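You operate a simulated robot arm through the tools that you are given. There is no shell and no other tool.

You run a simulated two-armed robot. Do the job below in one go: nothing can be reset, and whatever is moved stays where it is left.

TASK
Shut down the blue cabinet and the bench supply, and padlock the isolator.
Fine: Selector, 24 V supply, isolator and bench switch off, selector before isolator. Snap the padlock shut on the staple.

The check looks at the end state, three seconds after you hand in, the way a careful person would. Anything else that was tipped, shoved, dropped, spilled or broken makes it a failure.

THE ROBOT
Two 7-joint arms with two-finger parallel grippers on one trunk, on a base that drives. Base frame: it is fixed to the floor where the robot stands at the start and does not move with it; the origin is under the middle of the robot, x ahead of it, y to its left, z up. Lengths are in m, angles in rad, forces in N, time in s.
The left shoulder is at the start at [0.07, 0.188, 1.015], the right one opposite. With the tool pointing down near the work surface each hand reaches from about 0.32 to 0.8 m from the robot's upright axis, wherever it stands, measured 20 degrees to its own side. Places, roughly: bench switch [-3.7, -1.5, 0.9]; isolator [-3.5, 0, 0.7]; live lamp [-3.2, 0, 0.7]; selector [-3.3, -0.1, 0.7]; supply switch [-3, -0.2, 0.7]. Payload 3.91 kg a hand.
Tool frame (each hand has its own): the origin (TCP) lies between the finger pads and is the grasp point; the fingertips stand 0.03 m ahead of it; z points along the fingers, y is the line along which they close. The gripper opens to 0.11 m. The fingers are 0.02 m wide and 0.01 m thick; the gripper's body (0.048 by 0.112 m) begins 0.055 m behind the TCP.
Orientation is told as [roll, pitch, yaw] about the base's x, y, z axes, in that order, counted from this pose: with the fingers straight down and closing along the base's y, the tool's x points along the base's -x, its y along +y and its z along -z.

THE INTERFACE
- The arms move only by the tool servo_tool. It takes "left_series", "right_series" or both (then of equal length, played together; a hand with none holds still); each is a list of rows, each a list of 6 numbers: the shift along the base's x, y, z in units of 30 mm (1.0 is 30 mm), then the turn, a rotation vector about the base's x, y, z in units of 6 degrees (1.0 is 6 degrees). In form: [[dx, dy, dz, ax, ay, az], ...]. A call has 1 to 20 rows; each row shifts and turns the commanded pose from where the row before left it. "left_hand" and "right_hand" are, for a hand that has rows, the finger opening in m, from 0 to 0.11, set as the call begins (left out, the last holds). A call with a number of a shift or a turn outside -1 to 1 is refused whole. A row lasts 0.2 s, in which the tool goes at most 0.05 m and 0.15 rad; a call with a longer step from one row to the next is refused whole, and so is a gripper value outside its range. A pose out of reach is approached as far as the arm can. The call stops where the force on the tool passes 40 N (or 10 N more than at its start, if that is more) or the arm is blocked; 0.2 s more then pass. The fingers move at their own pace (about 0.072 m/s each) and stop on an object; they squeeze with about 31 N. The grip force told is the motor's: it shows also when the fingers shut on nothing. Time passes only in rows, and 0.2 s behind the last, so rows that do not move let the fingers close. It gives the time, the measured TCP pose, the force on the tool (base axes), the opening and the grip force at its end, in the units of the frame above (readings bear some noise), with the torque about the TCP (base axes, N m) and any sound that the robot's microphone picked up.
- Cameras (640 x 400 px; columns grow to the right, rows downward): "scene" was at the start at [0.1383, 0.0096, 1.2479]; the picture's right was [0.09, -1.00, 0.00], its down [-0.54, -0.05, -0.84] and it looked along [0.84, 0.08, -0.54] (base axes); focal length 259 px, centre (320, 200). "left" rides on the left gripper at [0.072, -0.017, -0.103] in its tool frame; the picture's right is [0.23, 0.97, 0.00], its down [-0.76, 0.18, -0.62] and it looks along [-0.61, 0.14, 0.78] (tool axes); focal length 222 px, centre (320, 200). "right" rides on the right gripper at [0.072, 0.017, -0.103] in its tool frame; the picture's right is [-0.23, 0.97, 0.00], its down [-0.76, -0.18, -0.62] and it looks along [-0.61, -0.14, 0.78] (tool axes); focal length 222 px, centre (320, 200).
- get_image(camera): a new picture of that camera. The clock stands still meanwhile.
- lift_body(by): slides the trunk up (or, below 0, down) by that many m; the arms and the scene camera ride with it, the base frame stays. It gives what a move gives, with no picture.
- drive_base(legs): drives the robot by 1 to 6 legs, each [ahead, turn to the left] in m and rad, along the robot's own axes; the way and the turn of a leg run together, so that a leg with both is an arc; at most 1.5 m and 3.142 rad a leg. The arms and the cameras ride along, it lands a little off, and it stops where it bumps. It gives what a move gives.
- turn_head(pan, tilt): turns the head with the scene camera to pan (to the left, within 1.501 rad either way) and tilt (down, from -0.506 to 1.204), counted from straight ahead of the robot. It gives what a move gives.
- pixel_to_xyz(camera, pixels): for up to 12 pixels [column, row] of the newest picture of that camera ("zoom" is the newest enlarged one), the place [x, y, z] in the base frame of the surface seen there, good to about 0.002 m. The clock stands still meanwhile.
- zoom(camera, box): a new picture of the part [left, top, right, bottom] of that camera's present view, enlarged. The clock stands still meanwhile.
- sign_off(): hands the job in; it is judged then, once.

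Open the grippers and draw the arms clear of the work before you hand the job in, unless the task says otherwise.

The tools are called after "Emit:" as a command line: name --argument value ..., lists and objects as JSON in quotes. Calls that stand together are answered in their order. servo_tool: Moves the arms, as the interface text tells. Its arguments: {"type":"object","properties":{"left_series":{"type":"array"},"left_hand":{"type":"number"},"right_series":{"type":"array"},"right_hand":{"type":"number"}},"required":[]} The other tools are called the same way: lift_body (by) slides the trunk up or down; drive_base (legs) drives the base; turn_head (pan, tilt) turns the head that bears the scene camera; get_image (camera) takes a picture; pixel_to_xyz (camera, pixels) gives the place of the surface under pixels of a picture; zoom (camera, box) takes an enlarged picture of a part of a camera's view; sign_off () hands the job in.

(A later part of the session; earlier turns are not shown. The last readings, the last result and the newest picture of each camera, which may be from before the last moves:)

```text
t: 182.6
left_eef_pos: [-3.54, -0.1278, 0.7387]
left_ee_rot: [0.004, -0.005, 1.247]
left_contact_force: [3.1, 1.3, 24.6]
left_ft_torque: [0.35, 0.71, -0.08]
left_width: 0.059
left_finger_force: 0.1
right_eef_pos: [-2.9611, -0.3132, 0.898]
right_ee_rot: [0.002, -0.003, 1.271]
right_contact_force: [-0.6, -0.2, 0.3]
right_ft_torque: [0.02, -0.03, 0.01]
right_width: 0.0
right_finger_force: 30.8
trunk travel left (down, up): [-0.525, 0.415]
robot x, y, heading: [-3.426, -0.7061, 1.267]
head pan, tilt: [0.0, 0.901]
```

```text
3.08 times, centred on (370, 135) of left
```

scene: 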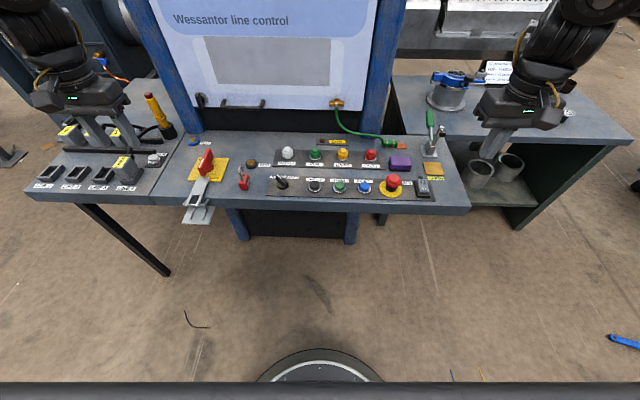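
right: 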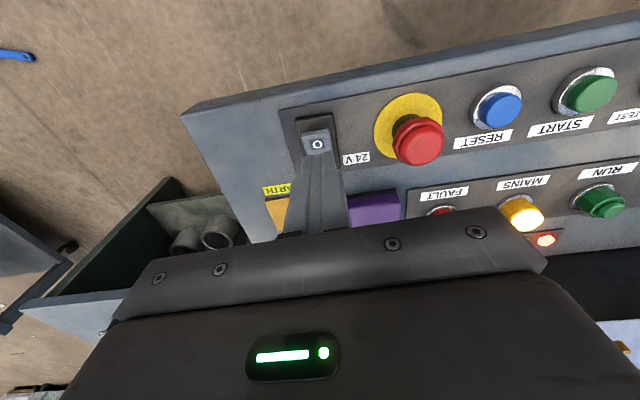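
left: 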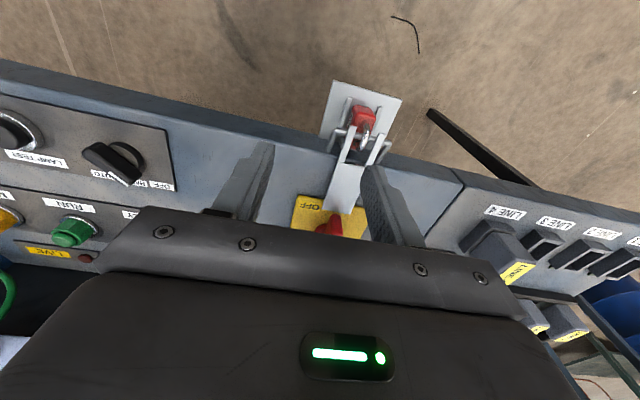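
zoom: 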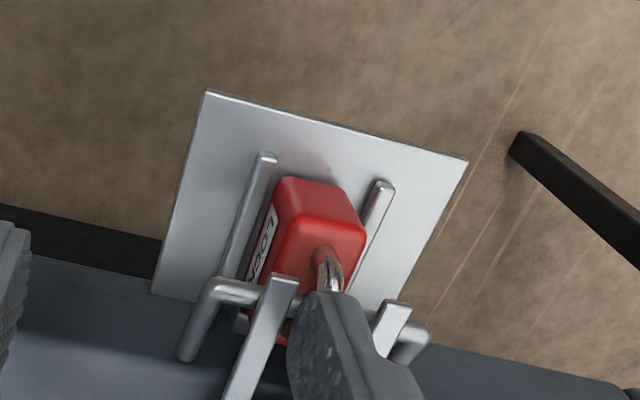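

24.6 N at TCP z 0.7387, springy. I press further.

Emit:
servo_tool --left_series '[[0, 0, -0.05, 0, 0, 0], [0, 0, -0.05, 0, 0, 0], [0, 0, -0.05, 0, 0, 0], [0, 0, -0.05, 0, 0, 0]]'

Emit:
servo_tool --left_series '[[0, 0, -0.05, 0, 0, 0], [0, 0, -0.05, 0, 0, 0], [0, 0, 0, 0, 0, 0]]'

Emit:
zoom --camera "scene" --box '[180, 180, 225, 220]'

```text
t: 183.5
left_eef_pos: [-3.5389, -0.1263, 0.7375]
left_ee_rot: [0.001, -0.011, 1.247]
left_contact_force: [-1.1, -7.5, 30.2]
left_ft_torque: [0.23, 0.97, 0.25]
left_width: 0.0587
left_finger_force: 0.1
right_eef_pos: [-2.9619, -0.3126, 0.8982]
right_ee_rot: [0.001, -0.004, 1.272]
right_contact_force: [-0.3, -0.4, 0.0]
right_ft_torque: [-0.02, -0.02, 0.0]
right_width: 0.0
right_finger_force: 31.4
trunk travel left (down, up): [-0.525, 0.415]
robot x, y, heading: [-3.4282, -0.7066, 1.275]
head pan, tilt: [0.0, 0.901]
stopped in row 4 (left hand): the force on the tool passed its limit at 41 N (the readings are from after the stop); the commanded pose is now the measured one
```

```text
t: 184.0
left_eef_pos: [-3.5389, -0.1264, 0.7376]
left_ee_rot: [0.002, -0.016, 1.249]
left_contact_force: [-1.4, -6.7, 29.9]
left_ft_torque: [0.18, 1.03, 0.29]
left_width: 0.0594
left_finger_force: 0.0
right_eef_pos: [-2.9618, -0.3132, 0.9005]
right_ee_rot: [0.001, -0.006, 1.273]
right_contact_force: [-0.8, 0.0, 0.7]
right_ft_torque: [0.02, -0.03, 0.01]
right_width: 0.0
right_finger_force: 31.0
trunk travel left (down, up): [-0.525, 0.415]
robot x, y, heading: [-3.4208, -0.6996, 1.269]
head pan, tilt: [0.0, 0.901]
stopped in row 2 (left hand): the force on the tool passed its limit at 42 N (the readings are from after the stop); the commanded pose is now the measured one
```

```text
10.00 times, centred on (202, 200) of scene
```

zoom: 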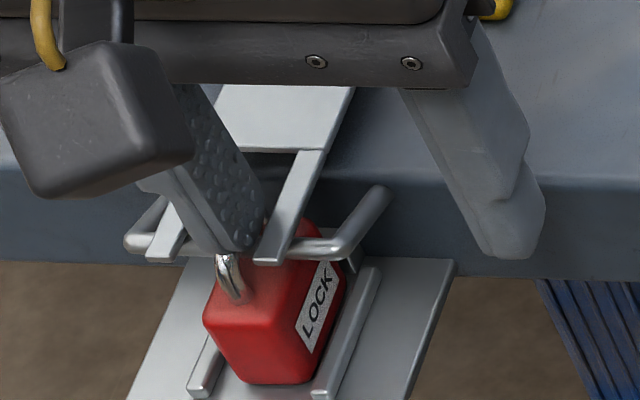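

Still no click at 42 N, and the finger begins to rub sideways, so I stop pressing. I raise and bring the left camera round to the left side for a side view of the shackle and hole.

Emit:
servo_tool --left_series '[[0, 0, 0.3, 0, 0, 0], [0, 0, 0.9, 0, 0, 0], [0, 0, 1, 0, 0, 0], [-0.4, 0.1, 0.6, 0, 0, -0.9], [-0.4, 0.1, 0, 0, 0, -0.98], [-0.4, 0.1, 0, 0, 0, -0.98], [-0.4, 0.1, 0, 0, 0, -0.98], [-0.4, 0.1, 0, 0, 0, -0.98], [-0.4, 0.1, 0, 0, 0, -0.98], [-0.4, 0.1, 0, 0, 0, -0.98], [-0.4, 0.1, 0, 0, 0, -0.98], [-0.4, 0.1, 0, 0, 0, -0.98], [-0.2, 0.1, 0, 0, 0, -0.98], [-0.1, 0.05, 0, 0, 0, -0.98], [0, 0, 0, 0, 0, -0.98], [0, 0, 0, 0, 0, -0.98], [0, 0, 0, 0, 0, -0.98], [0, 0, 0, 0, 0, -0.98], [0, 0, 0, 0, 0, -0.4]]'

Emit:
get_image --camera "left"

```text
t: 188.0
left_eef_pos: [-3.6567, -0.0934, 0.8197]
left_ee_rot: [0.003, -0.007, -0.328]
left_contact_force: [-0.4, 0.0, 0.8]
left_ft_torque: [0.03, 0.0, -0.02]
left_width: 0.0601
left_finger_force: 0.0
right_eef_pos: [-2.9613, -0.3106, 0.898]
right_ee_rot: [0.002, 0.002, 1.271]
right_contact_force: [0.4, 0.9, 0.5]
right_ft_torque: [0.01, -0.02, 0.02]
right_width: 0.0
right_finger_force: 31.2
trunk travel left (down, up): [-0.525, 0.415]
robot x, y, heading: [-3.4289, -0.7044, 1.271]
head pan, tilt: [0.0, 0.901]
```

```text
taken
```

left: 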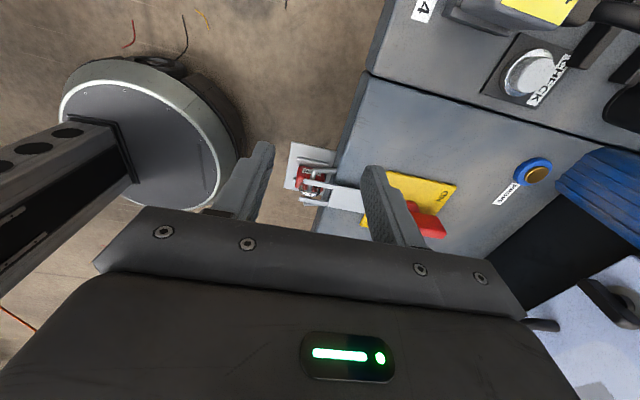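

The padlock is visible between the fingers at (312,180). I zoom in on it.

Emit:
zoom --camera "left" --box '[285, 140, 350, 210]'

```text
5.71 times, centred on (318, 175) of left
```

zoom: 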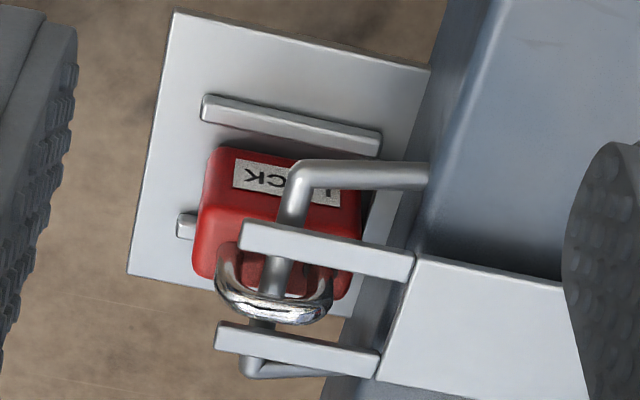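

From this side both legs seem to enter the body with the bar running through the U. I zoom closer on the shackle.

Emit:
zoom --camera "left" --box '[300, 170, 330, 200]'

Emit:
pixel_to_xyz --camera "zoom" --pixels '[[320, 200], [250, 250], [300, 260], [370, 250], [400, 200]]'

```text
13.33 times, centred on (315, 185) of left
```

zoom: 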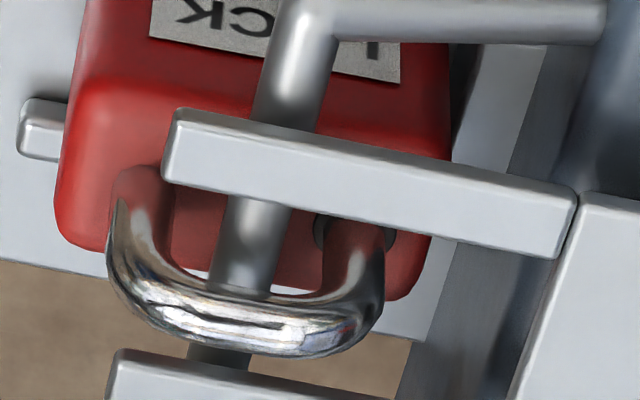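

```text
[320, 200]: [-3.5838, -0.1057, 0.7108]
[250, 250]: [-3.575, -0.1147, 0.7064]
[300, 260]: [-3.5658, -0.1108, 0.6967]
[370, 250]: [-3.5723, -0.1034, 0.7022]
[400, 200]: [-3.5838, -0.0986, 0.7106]
```

The side view shows the free leg inside the hole (dark rim at (325,230) and (390,238)) and the bar through the closed U. To be sure it is latched, I'll nudge the padlock 4 mm toward me so its front leg clears the prong tips and can be tugged; first I swing the closed left hand back over the fork, behind the crown.

Emit:
servo_tool --left_series '[[0.2, 0.034, 0, 0, 0, 0.94], [0.2, 0.034, 0, 0, 0, 0.94], [0.2, 0.034, 0, 0, 0, 0.94], [0.2, 0.034, 0, 0, 0, 0.94], [0.2, 0.034, 0, 0, 0, 0.94], [0.2, 0.034, 0, 0, 0, 0.94], [0.2, 0.034, 0, 0, 0, 0.94], [0.2, 0.034, 0, 0, 0, 0.94], [0.2, 0.034, 0, 0, 0, 0.94], [0.2, 0.034, 0, 0, 0, 0.94], [0.2, 0.034, 0, 0, 0, 0.94], [0.2, 0.034, 0, 0, 0, 0.94], [0.2, 0.034, 0, 0, 0, 0.94], [0.2, 0.034, 0, 0, 0, 0.94], [0.2, 0.034, 0, 0, 0, 0.94], [0.2, 0.034, 0, 0, 0, 0.94]]' --left_hand 0.0

Emit:
zoom --camera "scene" --box '[165, 150, 235, 220]'

```text
t: 191.4
left_eef_pos: [-3.5596, -0.0783, 0.8183]
left_ee_rot: [0.002, -0.008, 1.252]
left_contact_force: [0.3, -0.9, 0.7]
left_ft_torque: [0.0, 0.0, 0.01]
left_width: 0.0003
left_finger_force: 30.6
right_eef_pos: [-2.962, -0.3107, 0.8977]
right_ee_rot: [0.002, 0.001, 1.269]
right_contact_force: [0.1, 0.4, -1.3]
right_ft_torque: [0.0, 0.0, -0.01]
right_width: 0.0
right_finger_force: 30.8
trunk travel left (down, up): [-0.525, 0.415]
robot x, y, heading: [-3.4282, -0.7006, 1.277]
head pan, tilt: [0.0, 0.901]
```

```text
5.71 times, centred on (200, 185) of scene
```

zoom: 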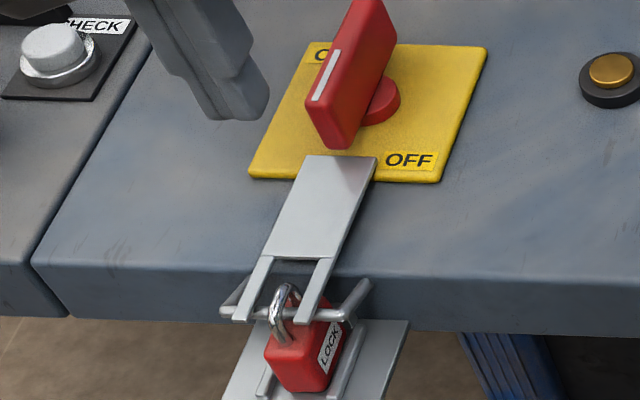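

Fingers hang over the fork plate behind the crown. I lower to tip z about 0.714, just above the fork.

Emit:
servo_tool --left_series '[[0.03, -0.01, -0.8, 0, 0, 0], [0, 0, -0.8, 0, 0, 0], [0, 0, -0.7, 0, 0, 0], [0, 0, -0.15, 0, 0, 0], [0, 0, 0, 0, 0, 0]]'

Emit:
zoom --camera "scene" --box '[175, 170, 225, 220]'

```text
t: 192.6
left_eef_pos: [-3.5603, -0.0797, 0.7448]
left_ee_rot: [0.0, -0.009, 1.249]
left_contact_force: [0.7, -0.1, -0.4]
left_ft_torque: [0.03, 0.03, 0.01]
left_width: 0.0
left_finger_force: 31.4
right_eef_pos: [-2.9618, -0.3099, 0.8974]
right_ee_rot: [0.0, 0.0, 1.27]
right_contact_force: [0.4, -0.8, 0.3]
right_ft_torque: [-0.01, 0.0, 0.0]
right_width: 0.0001
right_finger_force: 30.8
trunk travel left (down, up): [-0.525, 0.415]
robot x, y, heading: [-3.428, -0.706, 1.274]
head pan, tilt: [0.0, 0.901]
```

```text
8.00 times, centred on (200, 195) of scene
```

zoom: 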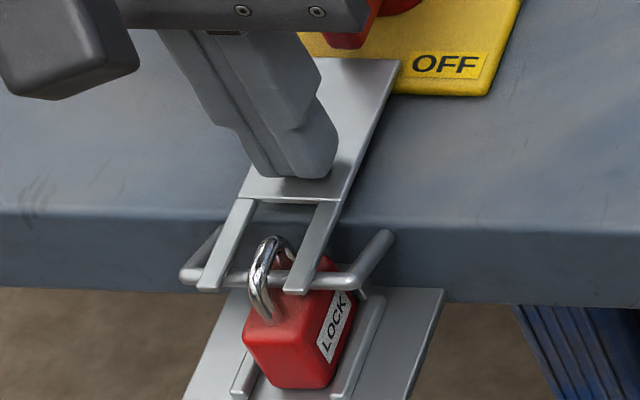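

Close above the fork with no contact. I slide 19 mm toward me to nudge the crown about 4 mm.

Emit:
servo_tool --left_series '[[-0.05, -0.15, 0, 0, 0, 0], [-0.05, -0.15, 0, 0, 0, 0], [-0.05, -0.15, 0, 0, 0, 0], [-0.03, -0.1, 0, 0, 0, 0], [-0.03, -0.08, 0, 0, 0, 0], [0, 0, 0, 0, 0, 0]]'

Emit:
zoom --camera "scene" --box '[175, 180, 225, 220]'

```text
t: 194.0
left_eef_pos: [-3.5648, -0.0963, 0.7439]
left_ee_rot: [0.002, -0.011, 1.25]
left_contact_force: [-0.2, 0.0, 0.1]
left_ft_torque: [0.03, 0.02, -0.01]
left_width: 0.0
left_finger_force: 31.3
right_eef_pos: [-2.9607, -0.3094, 0.8983]
right_ee_rot: [0.0, 0.0, 1.271]
right_contact_force: [0.6, 0.2, 0.1]
right_ft_torque: [-0.02, -0.03, 0.01]
right_width: 0.0
right_finger_force: 30.8
trunk travel left (down, up): [-0.525, 0.415]
robot x, y, heading: [-3.4271, -0.7048, 1.271]
head pan, tilt: [0.0, 0.901]
```

```text
10.00 times, centred on (200, 200) of scene
```

zoom: 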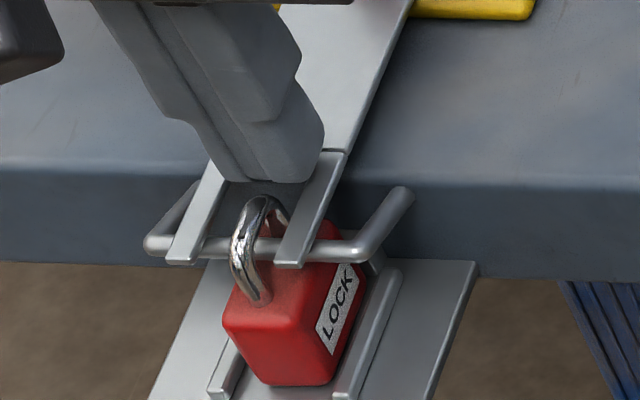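

No contact yet. I continue 7 mm in small steps.

Emit:
servo_tool --left_series '[[-0.025, -0.075, 0, 0, 0, 0], [-0.025, -0.075, 0, 0, 0, 0], [-0.025, -0.075, 0, 0, 0, 0], [0, 0, 0, 0, 0, 0]]'

Emit:
zoom --camera "scene" --box '[175, 180, 225, 220]'

```text
t: 195.0
left_eef_pos: [-3.5677, -0.1027, 0.7436]
left_ee_rot: [0.0, -0.01, 1.249]
left_contact_force: [0.2, -0.4, 1.1]
left_ft_torque: [-0.02, 0.0, 0.0]
left_width: 0.0
left_finger_force: 30.6
right_eef_pos: [-2.9612, -0.311, 0.8983]
right_ee_rot: [0.001, 0.0, 1.27]
right_contact_force: [0.9, -0.6, -0.3]
right_ft_torque: [-0.03, -0.01, 0.01]
right_width: 0.0001
right_finger_force: 31.2
trunk travel left (down, up): [-0.525, 0.415]
robot x, y, heading: [-3.4261, -0.7041, 1.273]
head pan, tilt: [0.0, 0.901]
```

```text
10.00 times, centred on (200, 200) of scene
```

zoom: 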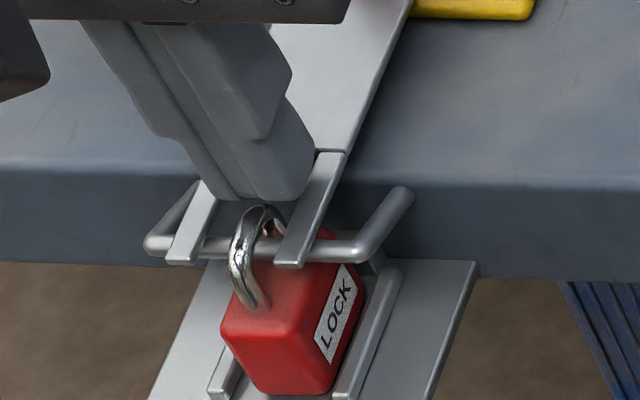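

It slid forward about 3 mm smoothly. I nudge 2 mm more, then raise and measure the front leg against the prong tips.

Emit:
servo_tool --left_series '[[-0.02, -0.065, 0, 0, 0, 0], [0, 0, 0, 0, 0, 0], [0.1, 0.3, 0, 0, 0, 0], [0, 0, 0.6, 0, 0, 0], [0, 0, 1, 0, 0, 0]]'

Emit:
zoom --camera "scene" --box '[180, 185, 220, 220]'

```text
t: 196.2
left_eef_pos: [-3.5659, -0.0956, 0.7928]
left_ee_rot: [0.002, -0.009, 1.251]
left_contact_force: [0.0, 0.5, 0.7]
left_ft_torque: [0.04, 0.0, 0.01]
left_width: 0.0
left_finger_force: 31.0
right_eef_pos: [-2.9602, -0.3109, 0.8985]
right_ee_rot: [0.001, -0.002, 1.271]
right_contact_force: [0.8, -0.3, -1.2]
right_ft_torque: [0.04, 0.04, -0.02]
right_width: 0.0001
right_finger_force: 30.4
trunk travel left (down, up): [-0.525, 0.415]
robot x, y, heading: [-3.4242, -0.6981, 1.266]
head pan, tilt: [0.0, 0.901]
```

```text
11.43 times, centred on (200, 202) of scene
```

zoom: 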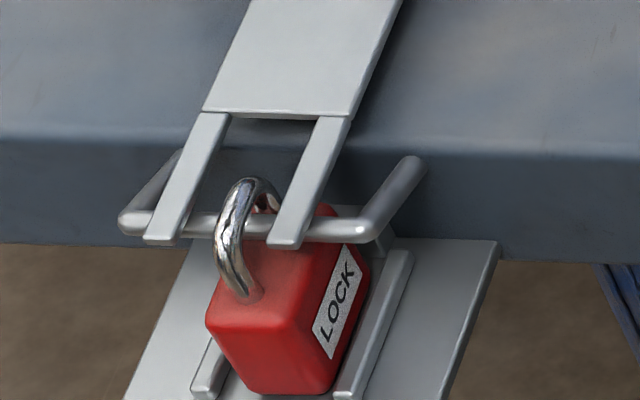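

Emit:
pixel_to_xyz --camera "zoom" --pixels '[[247, 292], [230, 250], [222, 225], [235, 190], [255, 180], [160, 240], [285, 243], [245, 330], [262, 385], [300, 270], [260, 205]]'

```text
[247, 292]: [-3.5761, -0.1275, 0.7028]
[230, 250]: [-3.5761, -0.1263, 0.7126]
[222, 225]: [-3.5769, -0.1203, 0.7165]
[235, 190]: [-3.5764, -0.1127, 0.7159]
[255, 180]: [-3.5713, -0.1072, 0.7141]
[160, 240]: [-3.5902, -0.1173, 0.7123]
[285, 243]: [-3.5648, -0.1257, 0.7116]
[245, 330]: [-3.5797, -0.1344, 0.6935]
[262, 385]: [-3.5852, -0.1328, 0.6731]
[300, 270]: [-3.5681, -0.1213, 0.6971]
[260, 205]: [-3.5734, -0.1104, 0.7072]
```

The front leg now reaches b 1.2565, the prong tips end at 1.2515. I place the opened fingers (0.03) just in front of the prong tips around the leg and lower carefully to tip z about 0.702.

Emit:
servo_tool --left_series '[[-0.14, -0.44, 0, 0, 0, 0], [-0.14, -0.44, 0, 0, 0, 0], [-0.15, -0.43, 0, 0, 0, 0], [0, 0, -0.6, 0, 0, 0], [0, 0, -0.6, 0, 0, 0], [0, 0, -0.3, 0, 0, 0], [0, 0, 0, 0, 0, 0]]' --left_hand 0.03

Emit:
zoom --camera "scene" --box '[175, 180, 225, 220]'

Emit:
zoom --camera "left" --box '[260, 90, 380, 200]'

```text
t: 197.8
left_eef_pos: [-3.5805, -0.1338, 0.7476]
left_ee_rot: [0.002, -0.011, 1.249]
left_contact_force: [0.0, 0.2, -0.2]
left_ft_torque: [-0.01, 0.01, 0.0]
left_width: 0.03
left_finger_force: 0.1
right_eef_pos: [-2.9613, -0.3105, 0.8988]
right_ee_rot: [0.001, -0.002, 1.27]
right_contact_force: [0.6, 0.6, -0.6]
right_ft_torque: [0.0, 0.01, 0.02]
right_width: 0.0001
right_finger_force: 31.1
trunk travel left (down, up): [-0.525, 0.415]
robot x, y, heading: [-3.4276, -0.7031, 1.27]
head pan, tilt: [0.0, 0.901]
```

```text
10.00 times, centred on (200, 200) of scene
```

zoom: 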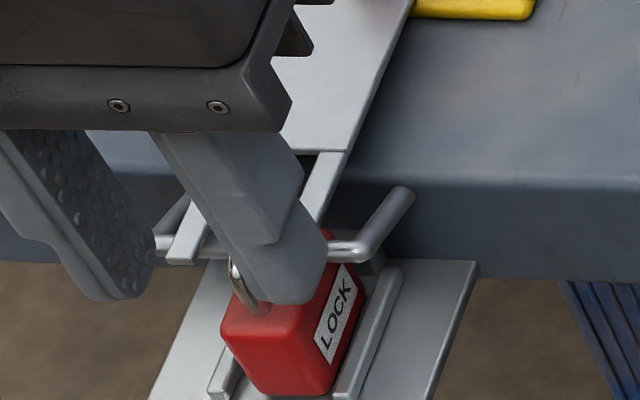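

```text
3.64 times, centred on (320, 145) of left
```

zoom: 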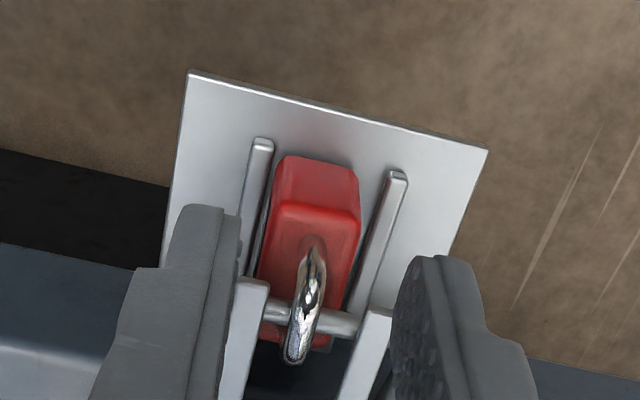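

Fingers straddle the shackle clear of the prongs. I lower 15 mm more and close on the front leg.

Emit:
servo_tool --left_series '[[0, 0, -0.26, 0, 0, 0], [0, 0, -0.26, 0, 0, 0], [0, 0, 0, 0, 0, 0]]'

Emit:
servo_tool --left_series '[[0, 0, 0, 0, 0, 0], [0, 0, 0, 0, 0, 0], [0, 0, 0, 0, 0, 0]]' --left_hand 0.0

Emit:
zoom --camera "scene" --box '[175, 180, 225, 220]'

```text
t: 198.6
left_eef_pos: [-3.5782, -0.1342, 0.7306]
left_ee_rot: [0.0, -0.009, 1.25]
left_contact_force: [-1.4, 0.1, -0.6]
left_ft_torque: [0.01, -0.03, 0.03]
left_width: 0.0298
left_finger_force: 0.0
right_eef_pos: [-2.9602, -0.3106, 0.8988]
right_ee_rot: [0.0, -0.001, 1.269]
right_contact_force: [1.2, 0.5, 0.2]
right_ft_torque: [-0.03, -0.01, -0.02]
right_width: 0.0
right_finger_force: 31.1
trunk travel left (down, up): [-0.525, 0.415]
robot x, y, heading: [-3.4219, -0.7043, 1.269]
head pan, tilt: [0.0, 0.901]
```

```text
t: 199.4
left_eef_pos: [-3.5785, -0.135, 0.7295]
left_ee_rot: [0.001, -0.007, 1.25]
left_contact_force: [-0.9, 0.2, 0.3]
left_ft_torque: [0.0, -0.06, -0.01]
left_width: 0.0115
left_finger_force: 31.3
right_eef_pos: [-2.9615, -0.3107, 0.8974]
right_ee_rot: [-0.001, -0.001, 1.272]
right_contact_force: [0.1, -0.5, 0.4]
right_ft_torque: [-0.02, -0.03, 0.0]
right_width: 0.0
right_finger_force: 31.1
trunk travel left (down, up): [-0.525, 0.415]
robot x, y, heading: [-3.4288, -0.7045, 1.268]
head pan, tilt: [0.0, 0.901]
```

```text
10.00 times, centred on (200, 200) of scene
```

zoom: 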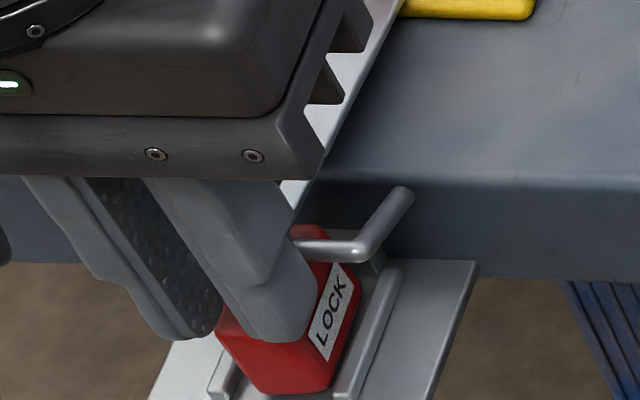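

The fingers stopped at 11.5 mm, not 5 mm. I look from the left camera at what they hold.

Emit:
zoom --camera "left" --box '[260, 90, 380, 220]'

```text
3.08 times, centred on (320, 155) of left
```

zoom: 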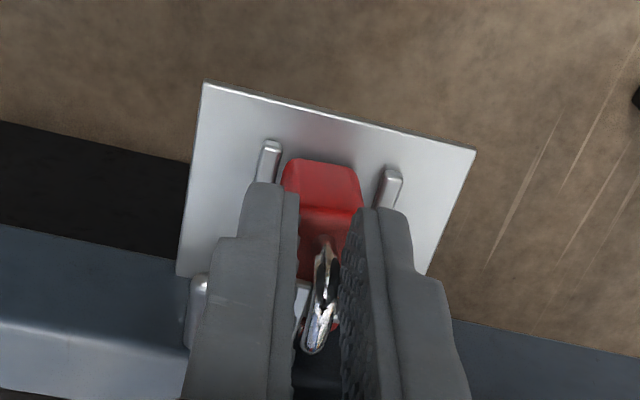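

The pads seem to have caught the right prong together with the leg (7+5 mm). I open again at once and raise to see that the fork and handle still lie straight.

Emit:
servo_tool --left_series '[[0, 0, 0, 0, 0, 0], [0, 0, 0, 0, 0, 0], [0, 0, 0.4, 0, 0, 0], [0, 0, 0.8, 0, 0, 0], [0, 0, 1, 0, 0, 0], [-0.3, 0.3, 0.8, 0, 0, 0], [-0.5, 0.5, 0, 0, 0, 0]]' --left_hand 0.03

Emit:
zoom --camera "scene" --box '[165, 150, 235, 220]'

Emit:
zoom --camera "left" --box '[260, 50, 400, 180]'

```text
t: 201.0
left_eef_pos: [-3.604, -0.1122, 0.822]
left_ee_rot: [0.0, -0.009, 1.251]
left_contact_force: [0.3, -0.4, -0.1]
left_ft_torque: [-0.04, -0.03, -0.03]
left_width: 0.0299
left_finger_force: 0.1
right_eef_pos: [-2.9618, -0.3097, 0.8967]
right_ee_rot: [-0.001, 0.001, 1.27]
right_contact_force: [0.0, 0.5, -0.3]
right_ft_torque: [0.0, -0.06, 0.01]
right_width: 0.0001
right_finger_force: 31.1
trunk travel left (down, up): [-0.525, 0.415]
robot x, y, heading: [-3.426, -0.7034, 1.269]
head pan, tilt: [0.0, 0.901]
```

```text
5.71 times, centred on (200, 185) of scene
```

zoom: 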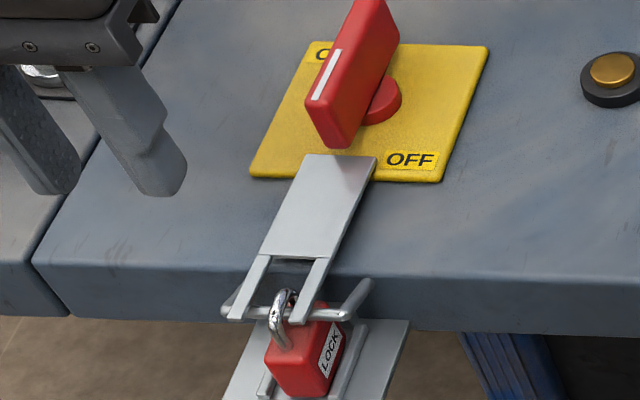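

```text
3.08 times, centred on (330, 115) of left
```

zoom: 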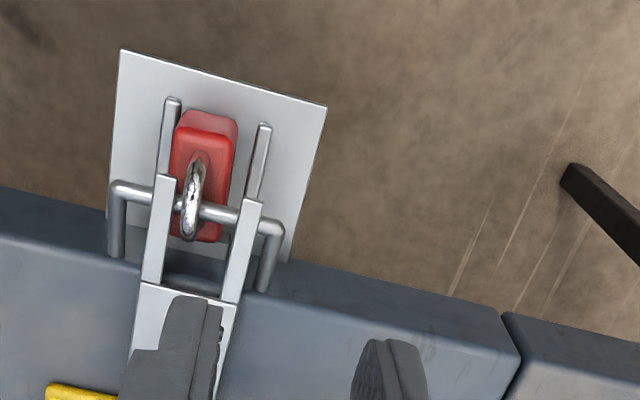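

The handle still reads OFF, but the fork tips seem shifted about 3 mm to the left. I measure the fork's direction and the padlock again.

Emit:
pixel_to_xyz --camera "zoom" --pixels '[[165, 180], [152, 275], [253, 206], [232, 297], [193, 200], [190, 230], [197, 170], [220, 212], [120, 190], [280, 230], [205, 140], [208, 240]]'

Emit:
pixel_to_xyz --camera "scene" --pixels '[[196, 200], [206, 200]]'

```text
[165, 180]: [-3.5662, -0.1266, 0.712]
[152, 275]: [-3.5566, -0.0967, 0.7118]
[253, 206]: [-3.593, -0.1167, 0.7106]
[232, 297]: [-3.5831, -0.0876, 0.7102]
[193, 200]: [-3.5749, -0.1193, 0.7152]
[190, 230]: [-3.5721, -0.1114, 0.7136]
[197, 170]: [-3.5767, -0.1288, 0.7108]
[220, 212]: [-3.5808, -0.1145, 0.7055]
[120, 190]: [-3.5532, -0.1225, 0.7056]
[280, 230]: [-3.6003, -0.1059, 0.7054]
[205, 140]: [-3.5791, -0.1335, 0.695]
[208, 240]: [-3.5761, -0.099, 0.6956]
```

```text
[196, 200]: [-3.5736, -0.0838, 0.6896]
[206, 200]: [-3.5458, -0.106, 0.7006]
```

The fork's slot centre is about 2-3 mm (1 degree) left of where it was. I'll set the handle firmly back to its OFF stop by nudging the bar's front end to the right with closed fingers; first I move beside it.

Emit:
servo_tool --left_series '[[0.19, 0.82, 0, 0, 0, 0], [0.19, 0.82, 0, 0, 0, 0], [0.19, 0.82, 0, 0, 0, 0], [0.19, 0.82, 0, 0, 0, 0], [0, 0, -0.8, 0, 0, 0], [0, 0, -0.8, 0, 0, 0], [0, 0, -0.55, 0, 0, 0], [0, 0, 0, 0, 0, 0]]' --left_hand 0.0

Emit:
zoom --camera "scene" --box '[165, 130, 245, 200]'

```text
t: 202.8
left_eef_pos: [-3.5787, -0.0151, 0.7574]
left_ee_rot: [0.0, -0.008, 1.249]
left_contact_force: [0.1, 0.2, 0.1]
left_ft_torque: [-0.05, 0.05, 0.03]
left_width: 0.0002
left_finger_force: 31.4
right_eef_pos: [-2.9607, -0.3105, 0.8988]
right_ee_rot: [0.0, -0.001, 1.271]
right_contact_force: [0.3, 0.4, 1.3]
right_ft_torque: [0.0, -0.02, 0.01]
right_width: 0.0001
right_finger_force: 30.9
trunk travel left (down, up): [-0.525, 0.415]
robot x, y, heading: [-3.4244, -0.7052, 1.275]
head pan, tilt: [0.0, 0.901]
```

```text
5.71 times, centred on (205, 165) of scene
```

zoom: 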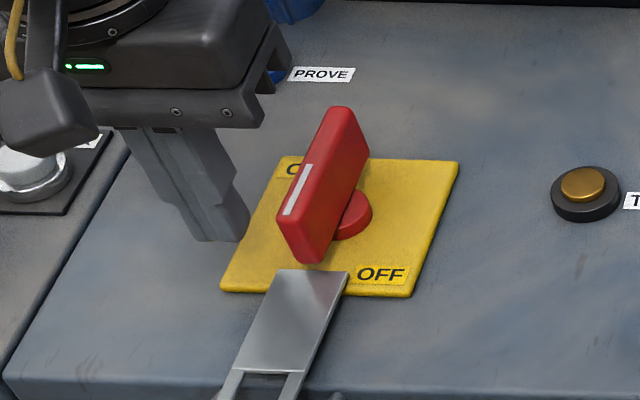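

Closed fingers stand left of the bar's front end. I push right in steps, watching for the stop.

Emit:
servo_tool --left_series '[[0.16, -0.053, 0, 0, 0, 0], [0.16, -0.053, 0, 0, 0, 0], [0.1, -0.033, 0, 0, 0, 0], [0.06, -0.02, 0, 0, 0, 0], [0, 0, 0, 0, 0, 0]]'

Emit:
zoom --camera "scene" --box '[165, 130, 245, 220]'

```text
t: 204.0
left_eef_pos: [-3.5654, -0.0174, 0.7577]
left_ee_rot: [0.0, -0.008, 1.251]
left_contact_force: [0.9, 0.6, 0.7]
left_ft_torque: [0.0, 0.0, -0.03]
left_width: 0.0
left_finger_force: 31.1
right_eef_pos: [-2.9598, -0.3092, 0.8981]
right_ee_rot: [0.001, -0.001, 1.27]
right_contact_force: [0.3, 0.4, -0.3]
right_ft_torque: [-0.01, 0.0, -0.02]
right_width: 0.0002
right_finger_force: 31.1
trunk travel left (down, up): [-0.525, 0.415]
robot x, y, heading: [-3.4306, -0.7054, 1.273]
head pan, tilt: [0.0, 0.901]
```

```text
4.44 times, centred on (205, 175) of scene
```

zoom: 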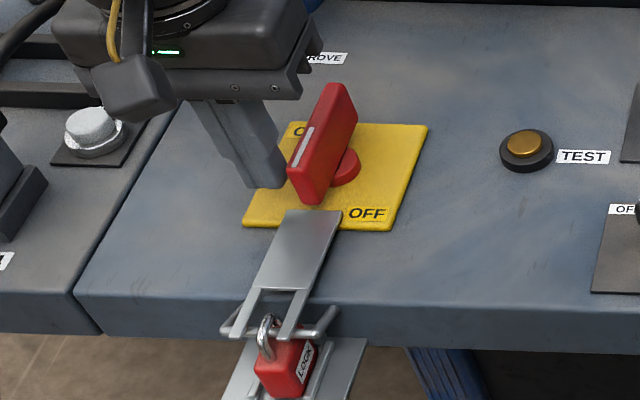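

About 6-7 mm to go to contact. I continue in 2 mm steps.

Emit:
servo_tool --left_series '[[0.063, -0.021, 0, 0, 0, 0], [0.063, -0.021, 0, 0, 0, 0], [0.063, -0.021, 0, 0, 0, 0], [0.05, -0.017, 0, 0, 0, 0], [0, 0, 0, 0, 0, 0]]'

```text
t: 205.2
left_eef_pos: [-3.5591, -0.0209, 0.7574]
left_ee_rot: [0.002, -0.01, 1.251]
left_contact_force: [-1.4, 2.3, 1.2]
left_ft_torque: [0.03, 0.03, -0.03]
left_width: 0.0
left_finger_force: 30.9
right_eef_pos: [-2.9619, -0.3097, 0.8979]
right_ee_rot: [0.0, -0.001, 1.27]
right_contact_force: [-0.1, -0.4, 0.7]
right_ft_torque: [0.0, 0.01, -0.02]
right_width: 0.0001
right_finger_force: 30.7
trunk travel left (down, up): [-0.525, 0.415]
robot x, y, heading: [-3.4272, -0.7055, 1.276]
head pan, tilt: [0.0, 0.901]
```

Light contact (2-3 N). I push 2-3 mm more to feel the stop.

Emit:
servo_tool --left_series '[[0.04, -0.013, 0, 0, 0, 0], [0.04, -0.013, 0, 0, 0, 0], [0, 0, 0, 0, 0, 0]]'

Emit:
zoom --camera "scene" --box '[165, 130, 245, 220]'

```text
t: 206.0
left_eef_pos: [-3.5587, -0.0204, 0.7571]
left_ee_rot: [0.005, -0.008, 1.251]
left_contact_force: [-17.2, 1.5, 6.3]
left_ft_torque: [-0.06, 0.29, -0.19]
left_width: 0.0
left_finger_force: 31.1
right_eef_pos: [-2.9629, -0.3109, 0.8982]
right_ee_rot: [-0.001, -0.002, 1.271]
right_contact_force: [-0.2, 0.3, -0.4]
right_ft_torque: [0.02, -0.02, 0.0]
right_width: 0.0002
right_finger_force: 30.8
trunk travel left (down, up): [-0.525, 0.415]
robot x, y, heading: [-3.4275, -0.7004, 1.274]
head pan, tilt: [0.0, 0.901]
```

```text
4.44 times, centred on (205, 175) of scene
```

zoom: 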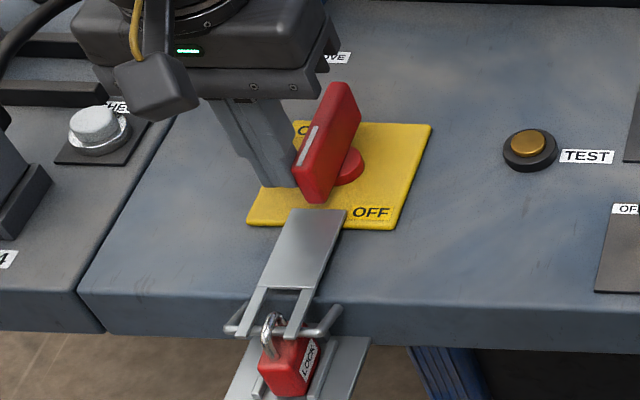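

17 N with no further motion: the handle is against its OFF stop. I back off, raise the hand, and check the fork and padlock.

Emit:
servo_tool --left_series '[[-0.3, 0.1, 0, 0, 0, 0], [-0.6, 0.2, 0.3, 0, 0, 0], [-0.5, 0, 1, 0, 0, 0], [-0.3, -0.3, 1, 0, 0, 0], [-0.3, -0.6, 1, 0, 0, 0], [-0.3, -0.6, 0, 0, 0, 0]]'

Emit:
zoom --camera "left" --box '[200, 50, 340, 170]'

Emit:
zoom --camera "scene" --box '[175, 150, 235, 220]'

```text
t: 207.4
left_eef_pos: [-3.624, -0.0586, 0.8562]
left_ee_rot: [0.0, -0.009, 1.249]
left_contact_force: [0.7, 0.6, -0.3]
left_ft_torque: [0.0, -0.02, 0.0]
left_width: 0.0002
left_finger_force: 30.9
right_eef_pos: [-2.9617, -0.3105, 0.8975]
right_ee_rot: [0.001, -0.001, 1.269]
right_contact_force: [-0.3, 0.2, 0.2]
right_ft_torque: [0.02, -0.02, -0.02]
right_width: 0.0
right_finger_force: 31.7
trunk travel left (down, up): [-0.525, 0.415]
robot x, y, heading: [-3.4273, -0.7015, 1.271]
head pan, tilt: [0.0, 0.901]
```

```text
3.33 times, centred on (270, 110) of left
```

zoom: 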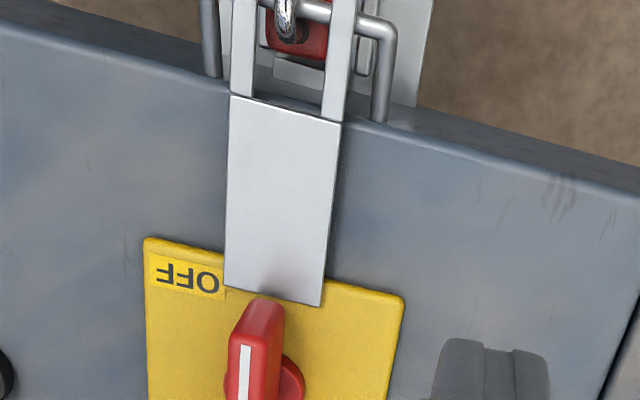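

```text
5.71 times, centred on (205, 185) of scene
```

zoom: 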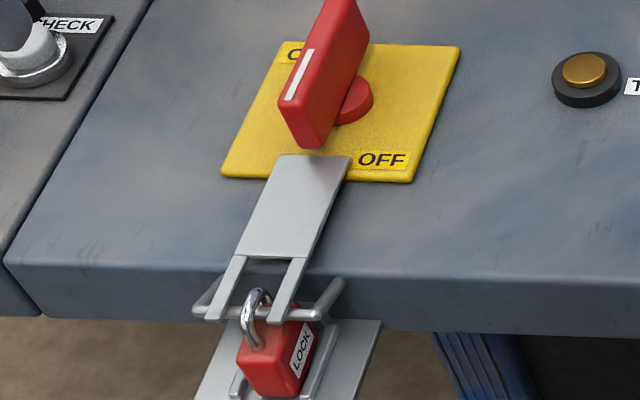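

All straight. For certainty about the latch I'll draw the padlock fully forward (till its free leg meets the bar), which frees the front leg from the prong tips for a clean tug. I place the closed fingers behind the crown again.

Emit:
servo_tool --left_series '[[0.67, -0.33, 0, 0, 0, 0], [0.67, -0.33, 0, 0, 0, 0], [0.66, -0.34, 0, 0, 0, 0], [0, 0, -0.9, 0, 0, 0], [0, 0, -0.9, 0, 0, 0], [0, 0, -0.9, 0, 0, 0], [0, 0, -0.8, 0, 0, 0], [0, 0, -0.2, 0, 0, 0], [0, 0, 0, 0, 0, 0]]'

Emit:
zoom --camera "scene" --box '[175, 175, 225, 220]'

```text
t: 209.4
left_eef_pos: [-3.5661, -0.0878, 0.7457]
left_ee_rot: [0.002, -0.01, 1.251]
left_contact_force: [-0.6, -0.3, 0.2]
left_ft_torque: [0.01, -0.01, -0.06]
left_width: 0.0
left_finger_force: 31.4
right_eef_pos: [-2.9611, -0.3109, 0.8995]
right_ee_rot: [-0.001, -0.001, 1.27]
right_contact_force: [-1.0, -0.1, 0.3]
right_ft_torque: [0.0, 0.02, 0.02]
right_width: 0.0
right_finger_force: 31.1
trunk travel left (down, up): [-0.525, 0.415]
robot x, y, heading: [-3.4239, -0.7017, 1.271]
head pan, tilt: [0.0, 0.901]
```

```text
8.89 times, centred on (200, 198) of scene
```

zoom: 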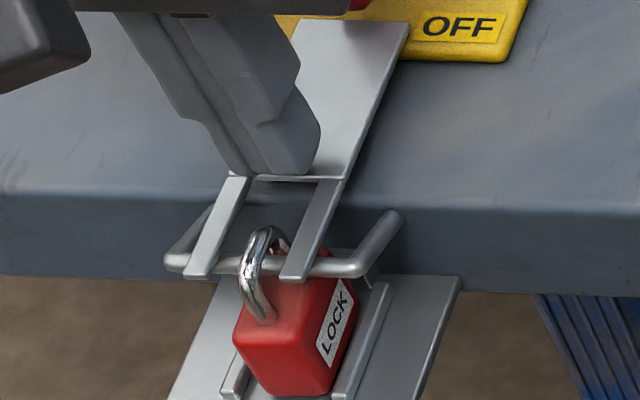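

I lower 1.5 mm and slide forward about 21 mm, slowly at the end.

Emit:
servo_tool --left_series '[[0, 0, -0.05, 0, 0, 0], [-0.05, -0.16, 0, 0, 0, 0], [-0.05, -0.16, 0, 0, 0, 0], [-0.04, -0.12, 0, 0, 0, 0], [-0.03, -0.09, 0, 0, 0, 0], [-0.03, -0.08, 0, 0, 0, 0], [-0.03, -0.08, 0, 0, 0, 0], [0, 0, 0, 0, 0, 0]]'

Emit:
zoom --camera "scene" --box '[175, 180, 225, 220]'

```text
t: 211.2
left_eef_pos: [-3.5709, -0.1088, 0.7435]
left_ee_rot: [0.001, -0.008, 1.25]
left_contact_force: [0.6, 0.4, 7.6]
left_ft_torque: [-0.08, 0.0, -0.02]
left_width: 0.0001
left_finger_force: 30.9
right_eef_pos: [-2.962, -0.311, 0.8981]
right_ee_rot: [0.001, -0.001, 1.272]
right_contact_force: [-0.4, 0.1, -0.1]
right_ft_torque: [0.0, -0.03, -0.01]
right_width: 0.0
right_finger_force: 30.8
trunk travel left (down, up): [-0.525, 0.415]
robot x, y, heading: [-3.4243, -0.703, 1.272]
head pan, tilt: [0.0, 0.901]
```

```text
10.00 times, centred on (200, 200) of scene
```

zoom: 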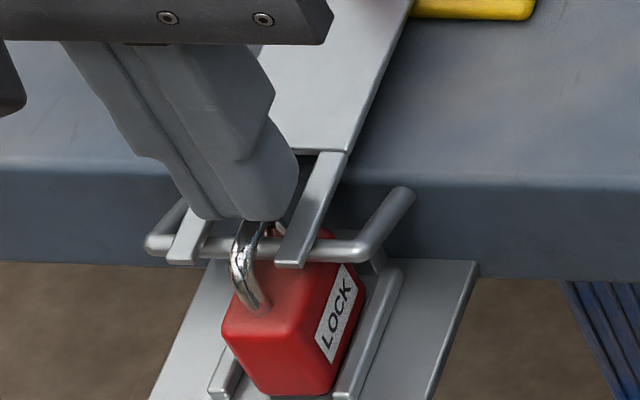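

The fingers began to ride up on the crown (7.6 N), so I stop nudging; the padlock is as far forward as it goes easily. I raise the hand and view the padlock once more.

Emit:
servo_tool --left_series '[[0, 0, 0.5, 0, 0, 0], [0, 0, 1, 0, 0, 0], [0, 0, 1, 0, 0, 0], [-0.5, 0.5, 0.5, 0, 0, 0], [-0.5, 0.5, 0, 0, 0, 0]]'

Emit:
zoom --camera "scene" --box '[180, 185, 220, 220]'

Emit:
pixel_to_xyz --camera "zoom" --pixels '[[247, 292], [230, 250], [222, 225], [235, 190], [255, 180], [160, 240], [285, 243], [245, 330], [262, 385], [300, 270]]'

```text
t: 212.4
left_eef_pos: [-3.6033, -0.0783, 0.8339]
left_ee_rot: [0.0, -0.009, 1.25]
left_contact_force: [-0.2, -0.1, 1.2]
left_ft_torque: [-0.02, 0.01, 0.02]
left_width: 0.0002
left_finger_force: 31.1
right_eef_pos: [-2.962, -0.3103, 0.8979]
right_ee_rot: [-0.001, 0.001, 1.271]
right_contact_force: [-0.8, 0.9, 0.0]
right_ft_torque: [0.01, -0.03, -0.03]
right_width: 0.0
right_finger_force: 30.8
trunk travel left (down, up): [-0.525, 0.415]
robot x, y, heading: [-3.422, -0.7028, 1.271]
head pan, tilt: [0.0, 0.901]
```

```text
11.43 times, centred on (200, 202) of scene
```

zoom: 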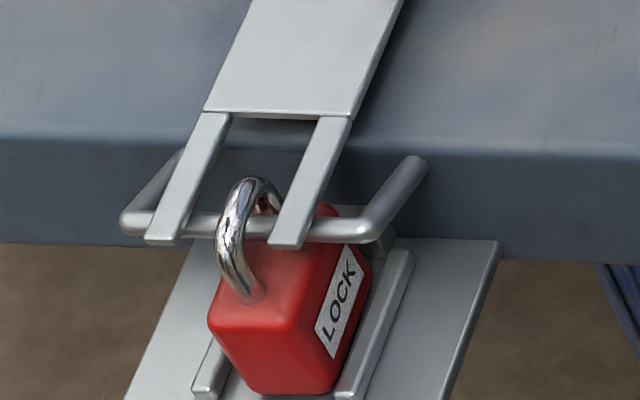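

```text
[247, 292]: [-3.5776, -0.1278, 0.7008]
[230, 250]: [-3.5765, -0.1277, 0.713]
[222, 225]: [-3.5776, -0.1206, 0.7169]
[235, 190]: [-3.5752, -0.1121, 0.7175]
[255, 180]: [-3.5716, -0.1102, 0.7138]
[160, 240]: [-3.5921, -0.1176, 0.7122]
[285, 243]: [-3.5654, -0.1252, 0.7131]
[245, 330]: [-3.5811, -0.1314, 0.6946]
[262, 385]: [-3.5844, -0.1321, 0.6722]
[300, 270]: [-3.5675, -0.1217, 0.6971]
```

The padlock sits shut (crown z 0.7175 above the bar, legs in the body) and the fork is enclosed. Now the bench supply behind me: I raise the trunk 0.35 m so the hands clear everything, then turn about.

Emit:
lift_body --by 0.35

Emit:
drive_base --legs '[[0, 1.56], [0, 1.56]]'

Emit:
turn_head --pan 0.0 --tilt 0.7

Emit:
get_image --camera "scene"

```text
t: 215.8
left_eef_pos: [-3.6023, -0.0782, 1.184]
left_ee_rot: [0.002, -0.008, 1.249]
left_contact_force: [-0.1, -0.4, -1.0]
left_ft_torque: [0.0, -0.01, -0.01]
left_width: 0.0
left_finger_force: 31.1
right_eef_pos: [-2.9616, -0.3098, 1.2486]
right_ee_rot: [0.002, 0.0, 1.27]
right_contact_force: [-0.4, 0.2, 0.2]
right_ft_torque: [0.02, -0.01, -0.02]
right_width: 0.0002
right_finger_force: 30.4
trunk travel left (down, up): [-0.875, 0.065]
robot x, y, heading: [-3.4277, -0.7034, 1.273]
head pan, tilt: [0.0, 0.901]
```

```text
t: 223.9
left_eef_pos: [-3.2412, -1.3269, 1.1837]
left_ee_rot: [0.001, -0.01, -1.877]
left_contact_force: [0.2, -0.1, 0.4]
left_ft_torque: [-0.01, -0.01, -0.01]
left_width: 0.0
left_finger_force: 31.4
right_eef_pos: [-3.8841, -1.1032, 1.2476]
right_ee_rot: [0.001, -0.002, -1.856]
right_contact_force: [0.5, -1.1, -1.0]
right_ft_torque: [0.0, -0.02, -0.01]
right_width: 0.0
right_finger_force: 30.9
trunk travel left (down, up): [-0.875, 0.065]
robot x, y, heading: [-3.4258, -0.7043, -1.859]
head pan, tilt: [0.0, 0.901]
```

```text
t: 224.6
left_eef_pos: [-3.2395, -1.3265, 1.1853]
left_ee_rot: [0.002, -0.007, -1.876]
left_contact_force: [-0.1, -0.5, 0.3]
left_ft_torque: [0.01, -0.01, -0.01]
left_width: 0.0
left_finger_force: 30.7
right_eef_pos: [-3.8842, -1.1043, 1.2481]
right_ee_rot: [0.0, -0.002, -1.857]
right_contact_force: [0.0, -0.1, -0.1]
right_ft_torque: [-0.01, 0.01, -0.01]
right_width: 0.0
right_finger_force: 30.8
trunk travel left (down, up): [-0.875, 0.065]
robot x, y, heading: [-3.4238, -0.7055, -1.858]
head pan, tilt: [0.0, 0.7]
```

```text
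taken
```

scene: 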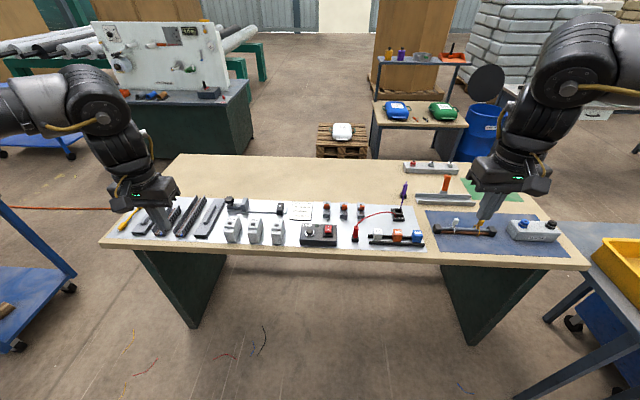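

The bench is in full view; a small dark box at (318,233) with a red switch looks like the bench supply. I zoom in on the bench.

Emit:
zoom --camera "scene" --box '[190, 180, 350, 270]'

Emit:
zoom --camera "scene" --box '[320, 150, 580, 270]'

Emit:
zoom --camera "scene" --box '[290, 215, 350, 255]'

```text
4.00 times, centred on (270, 225) of scene
```

zoom: 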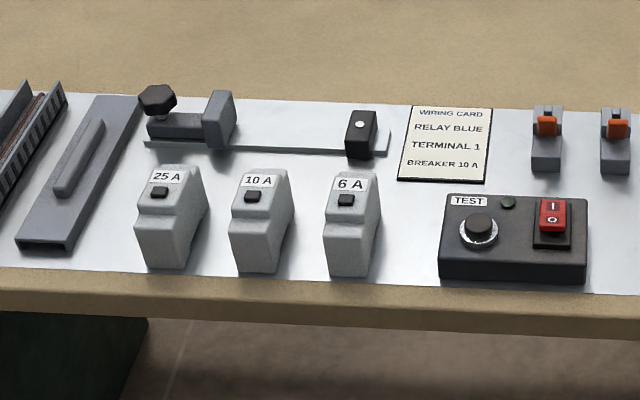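

```text
2.46 times, centred on (450, 210) of scene
```

zoom: 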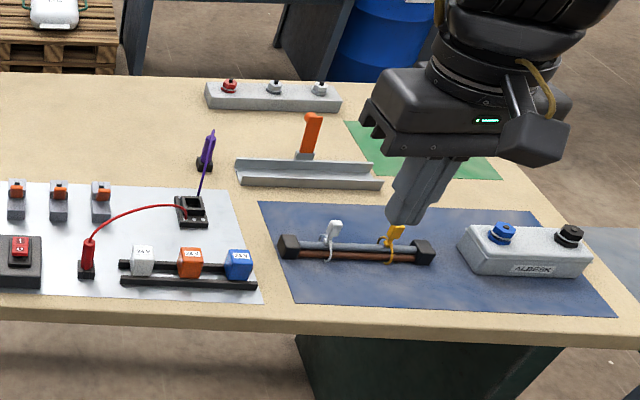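

```text
10.00 times, centred on (320, 235) of scene
```

zoom: 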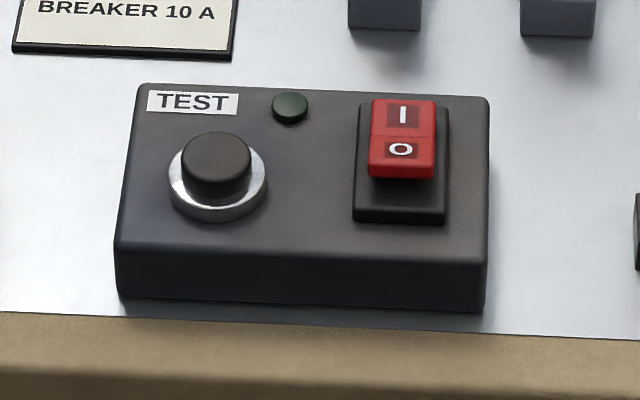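

The box labelled TEST has a red I/O rocker at (403,140). I measure the rocker's faces to see which way it is tipped.

Emit:
pixel_to_xyz --camera "zoom" --pixels '[[403, 103], [403, 120], [402, 135], [401, 150], [400, 168], [380, 150], [425, 150], [400, 210], [215, 160], [300, 200], [450, 100], [300, 270]]'

Emit:
zoom --camera "scene" --box '[315, 220, 345, 245]'

```text
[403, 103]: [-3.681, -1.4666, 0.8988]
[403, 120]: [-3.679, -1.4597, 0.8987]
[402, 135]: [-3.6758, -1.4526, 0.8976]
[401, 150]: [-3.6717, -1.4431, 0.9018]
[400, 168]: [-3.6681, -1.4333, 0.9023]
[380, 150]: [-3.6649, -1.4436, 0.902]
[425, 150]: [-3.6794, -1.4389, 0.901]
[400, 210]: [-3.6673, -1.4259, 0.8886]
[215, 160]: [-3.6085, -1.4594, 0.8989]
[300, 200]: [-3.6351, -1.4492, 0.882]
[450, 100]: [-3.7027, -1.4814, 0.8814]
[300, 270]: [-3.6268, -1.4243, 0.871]
```

```text
16.00 times, centred on (330, 232) of scene
```

zoom: 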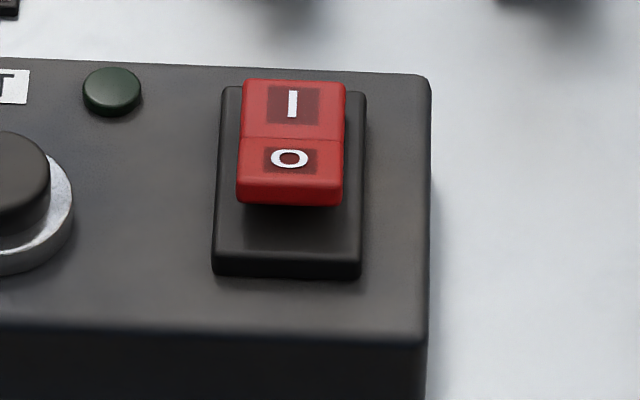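

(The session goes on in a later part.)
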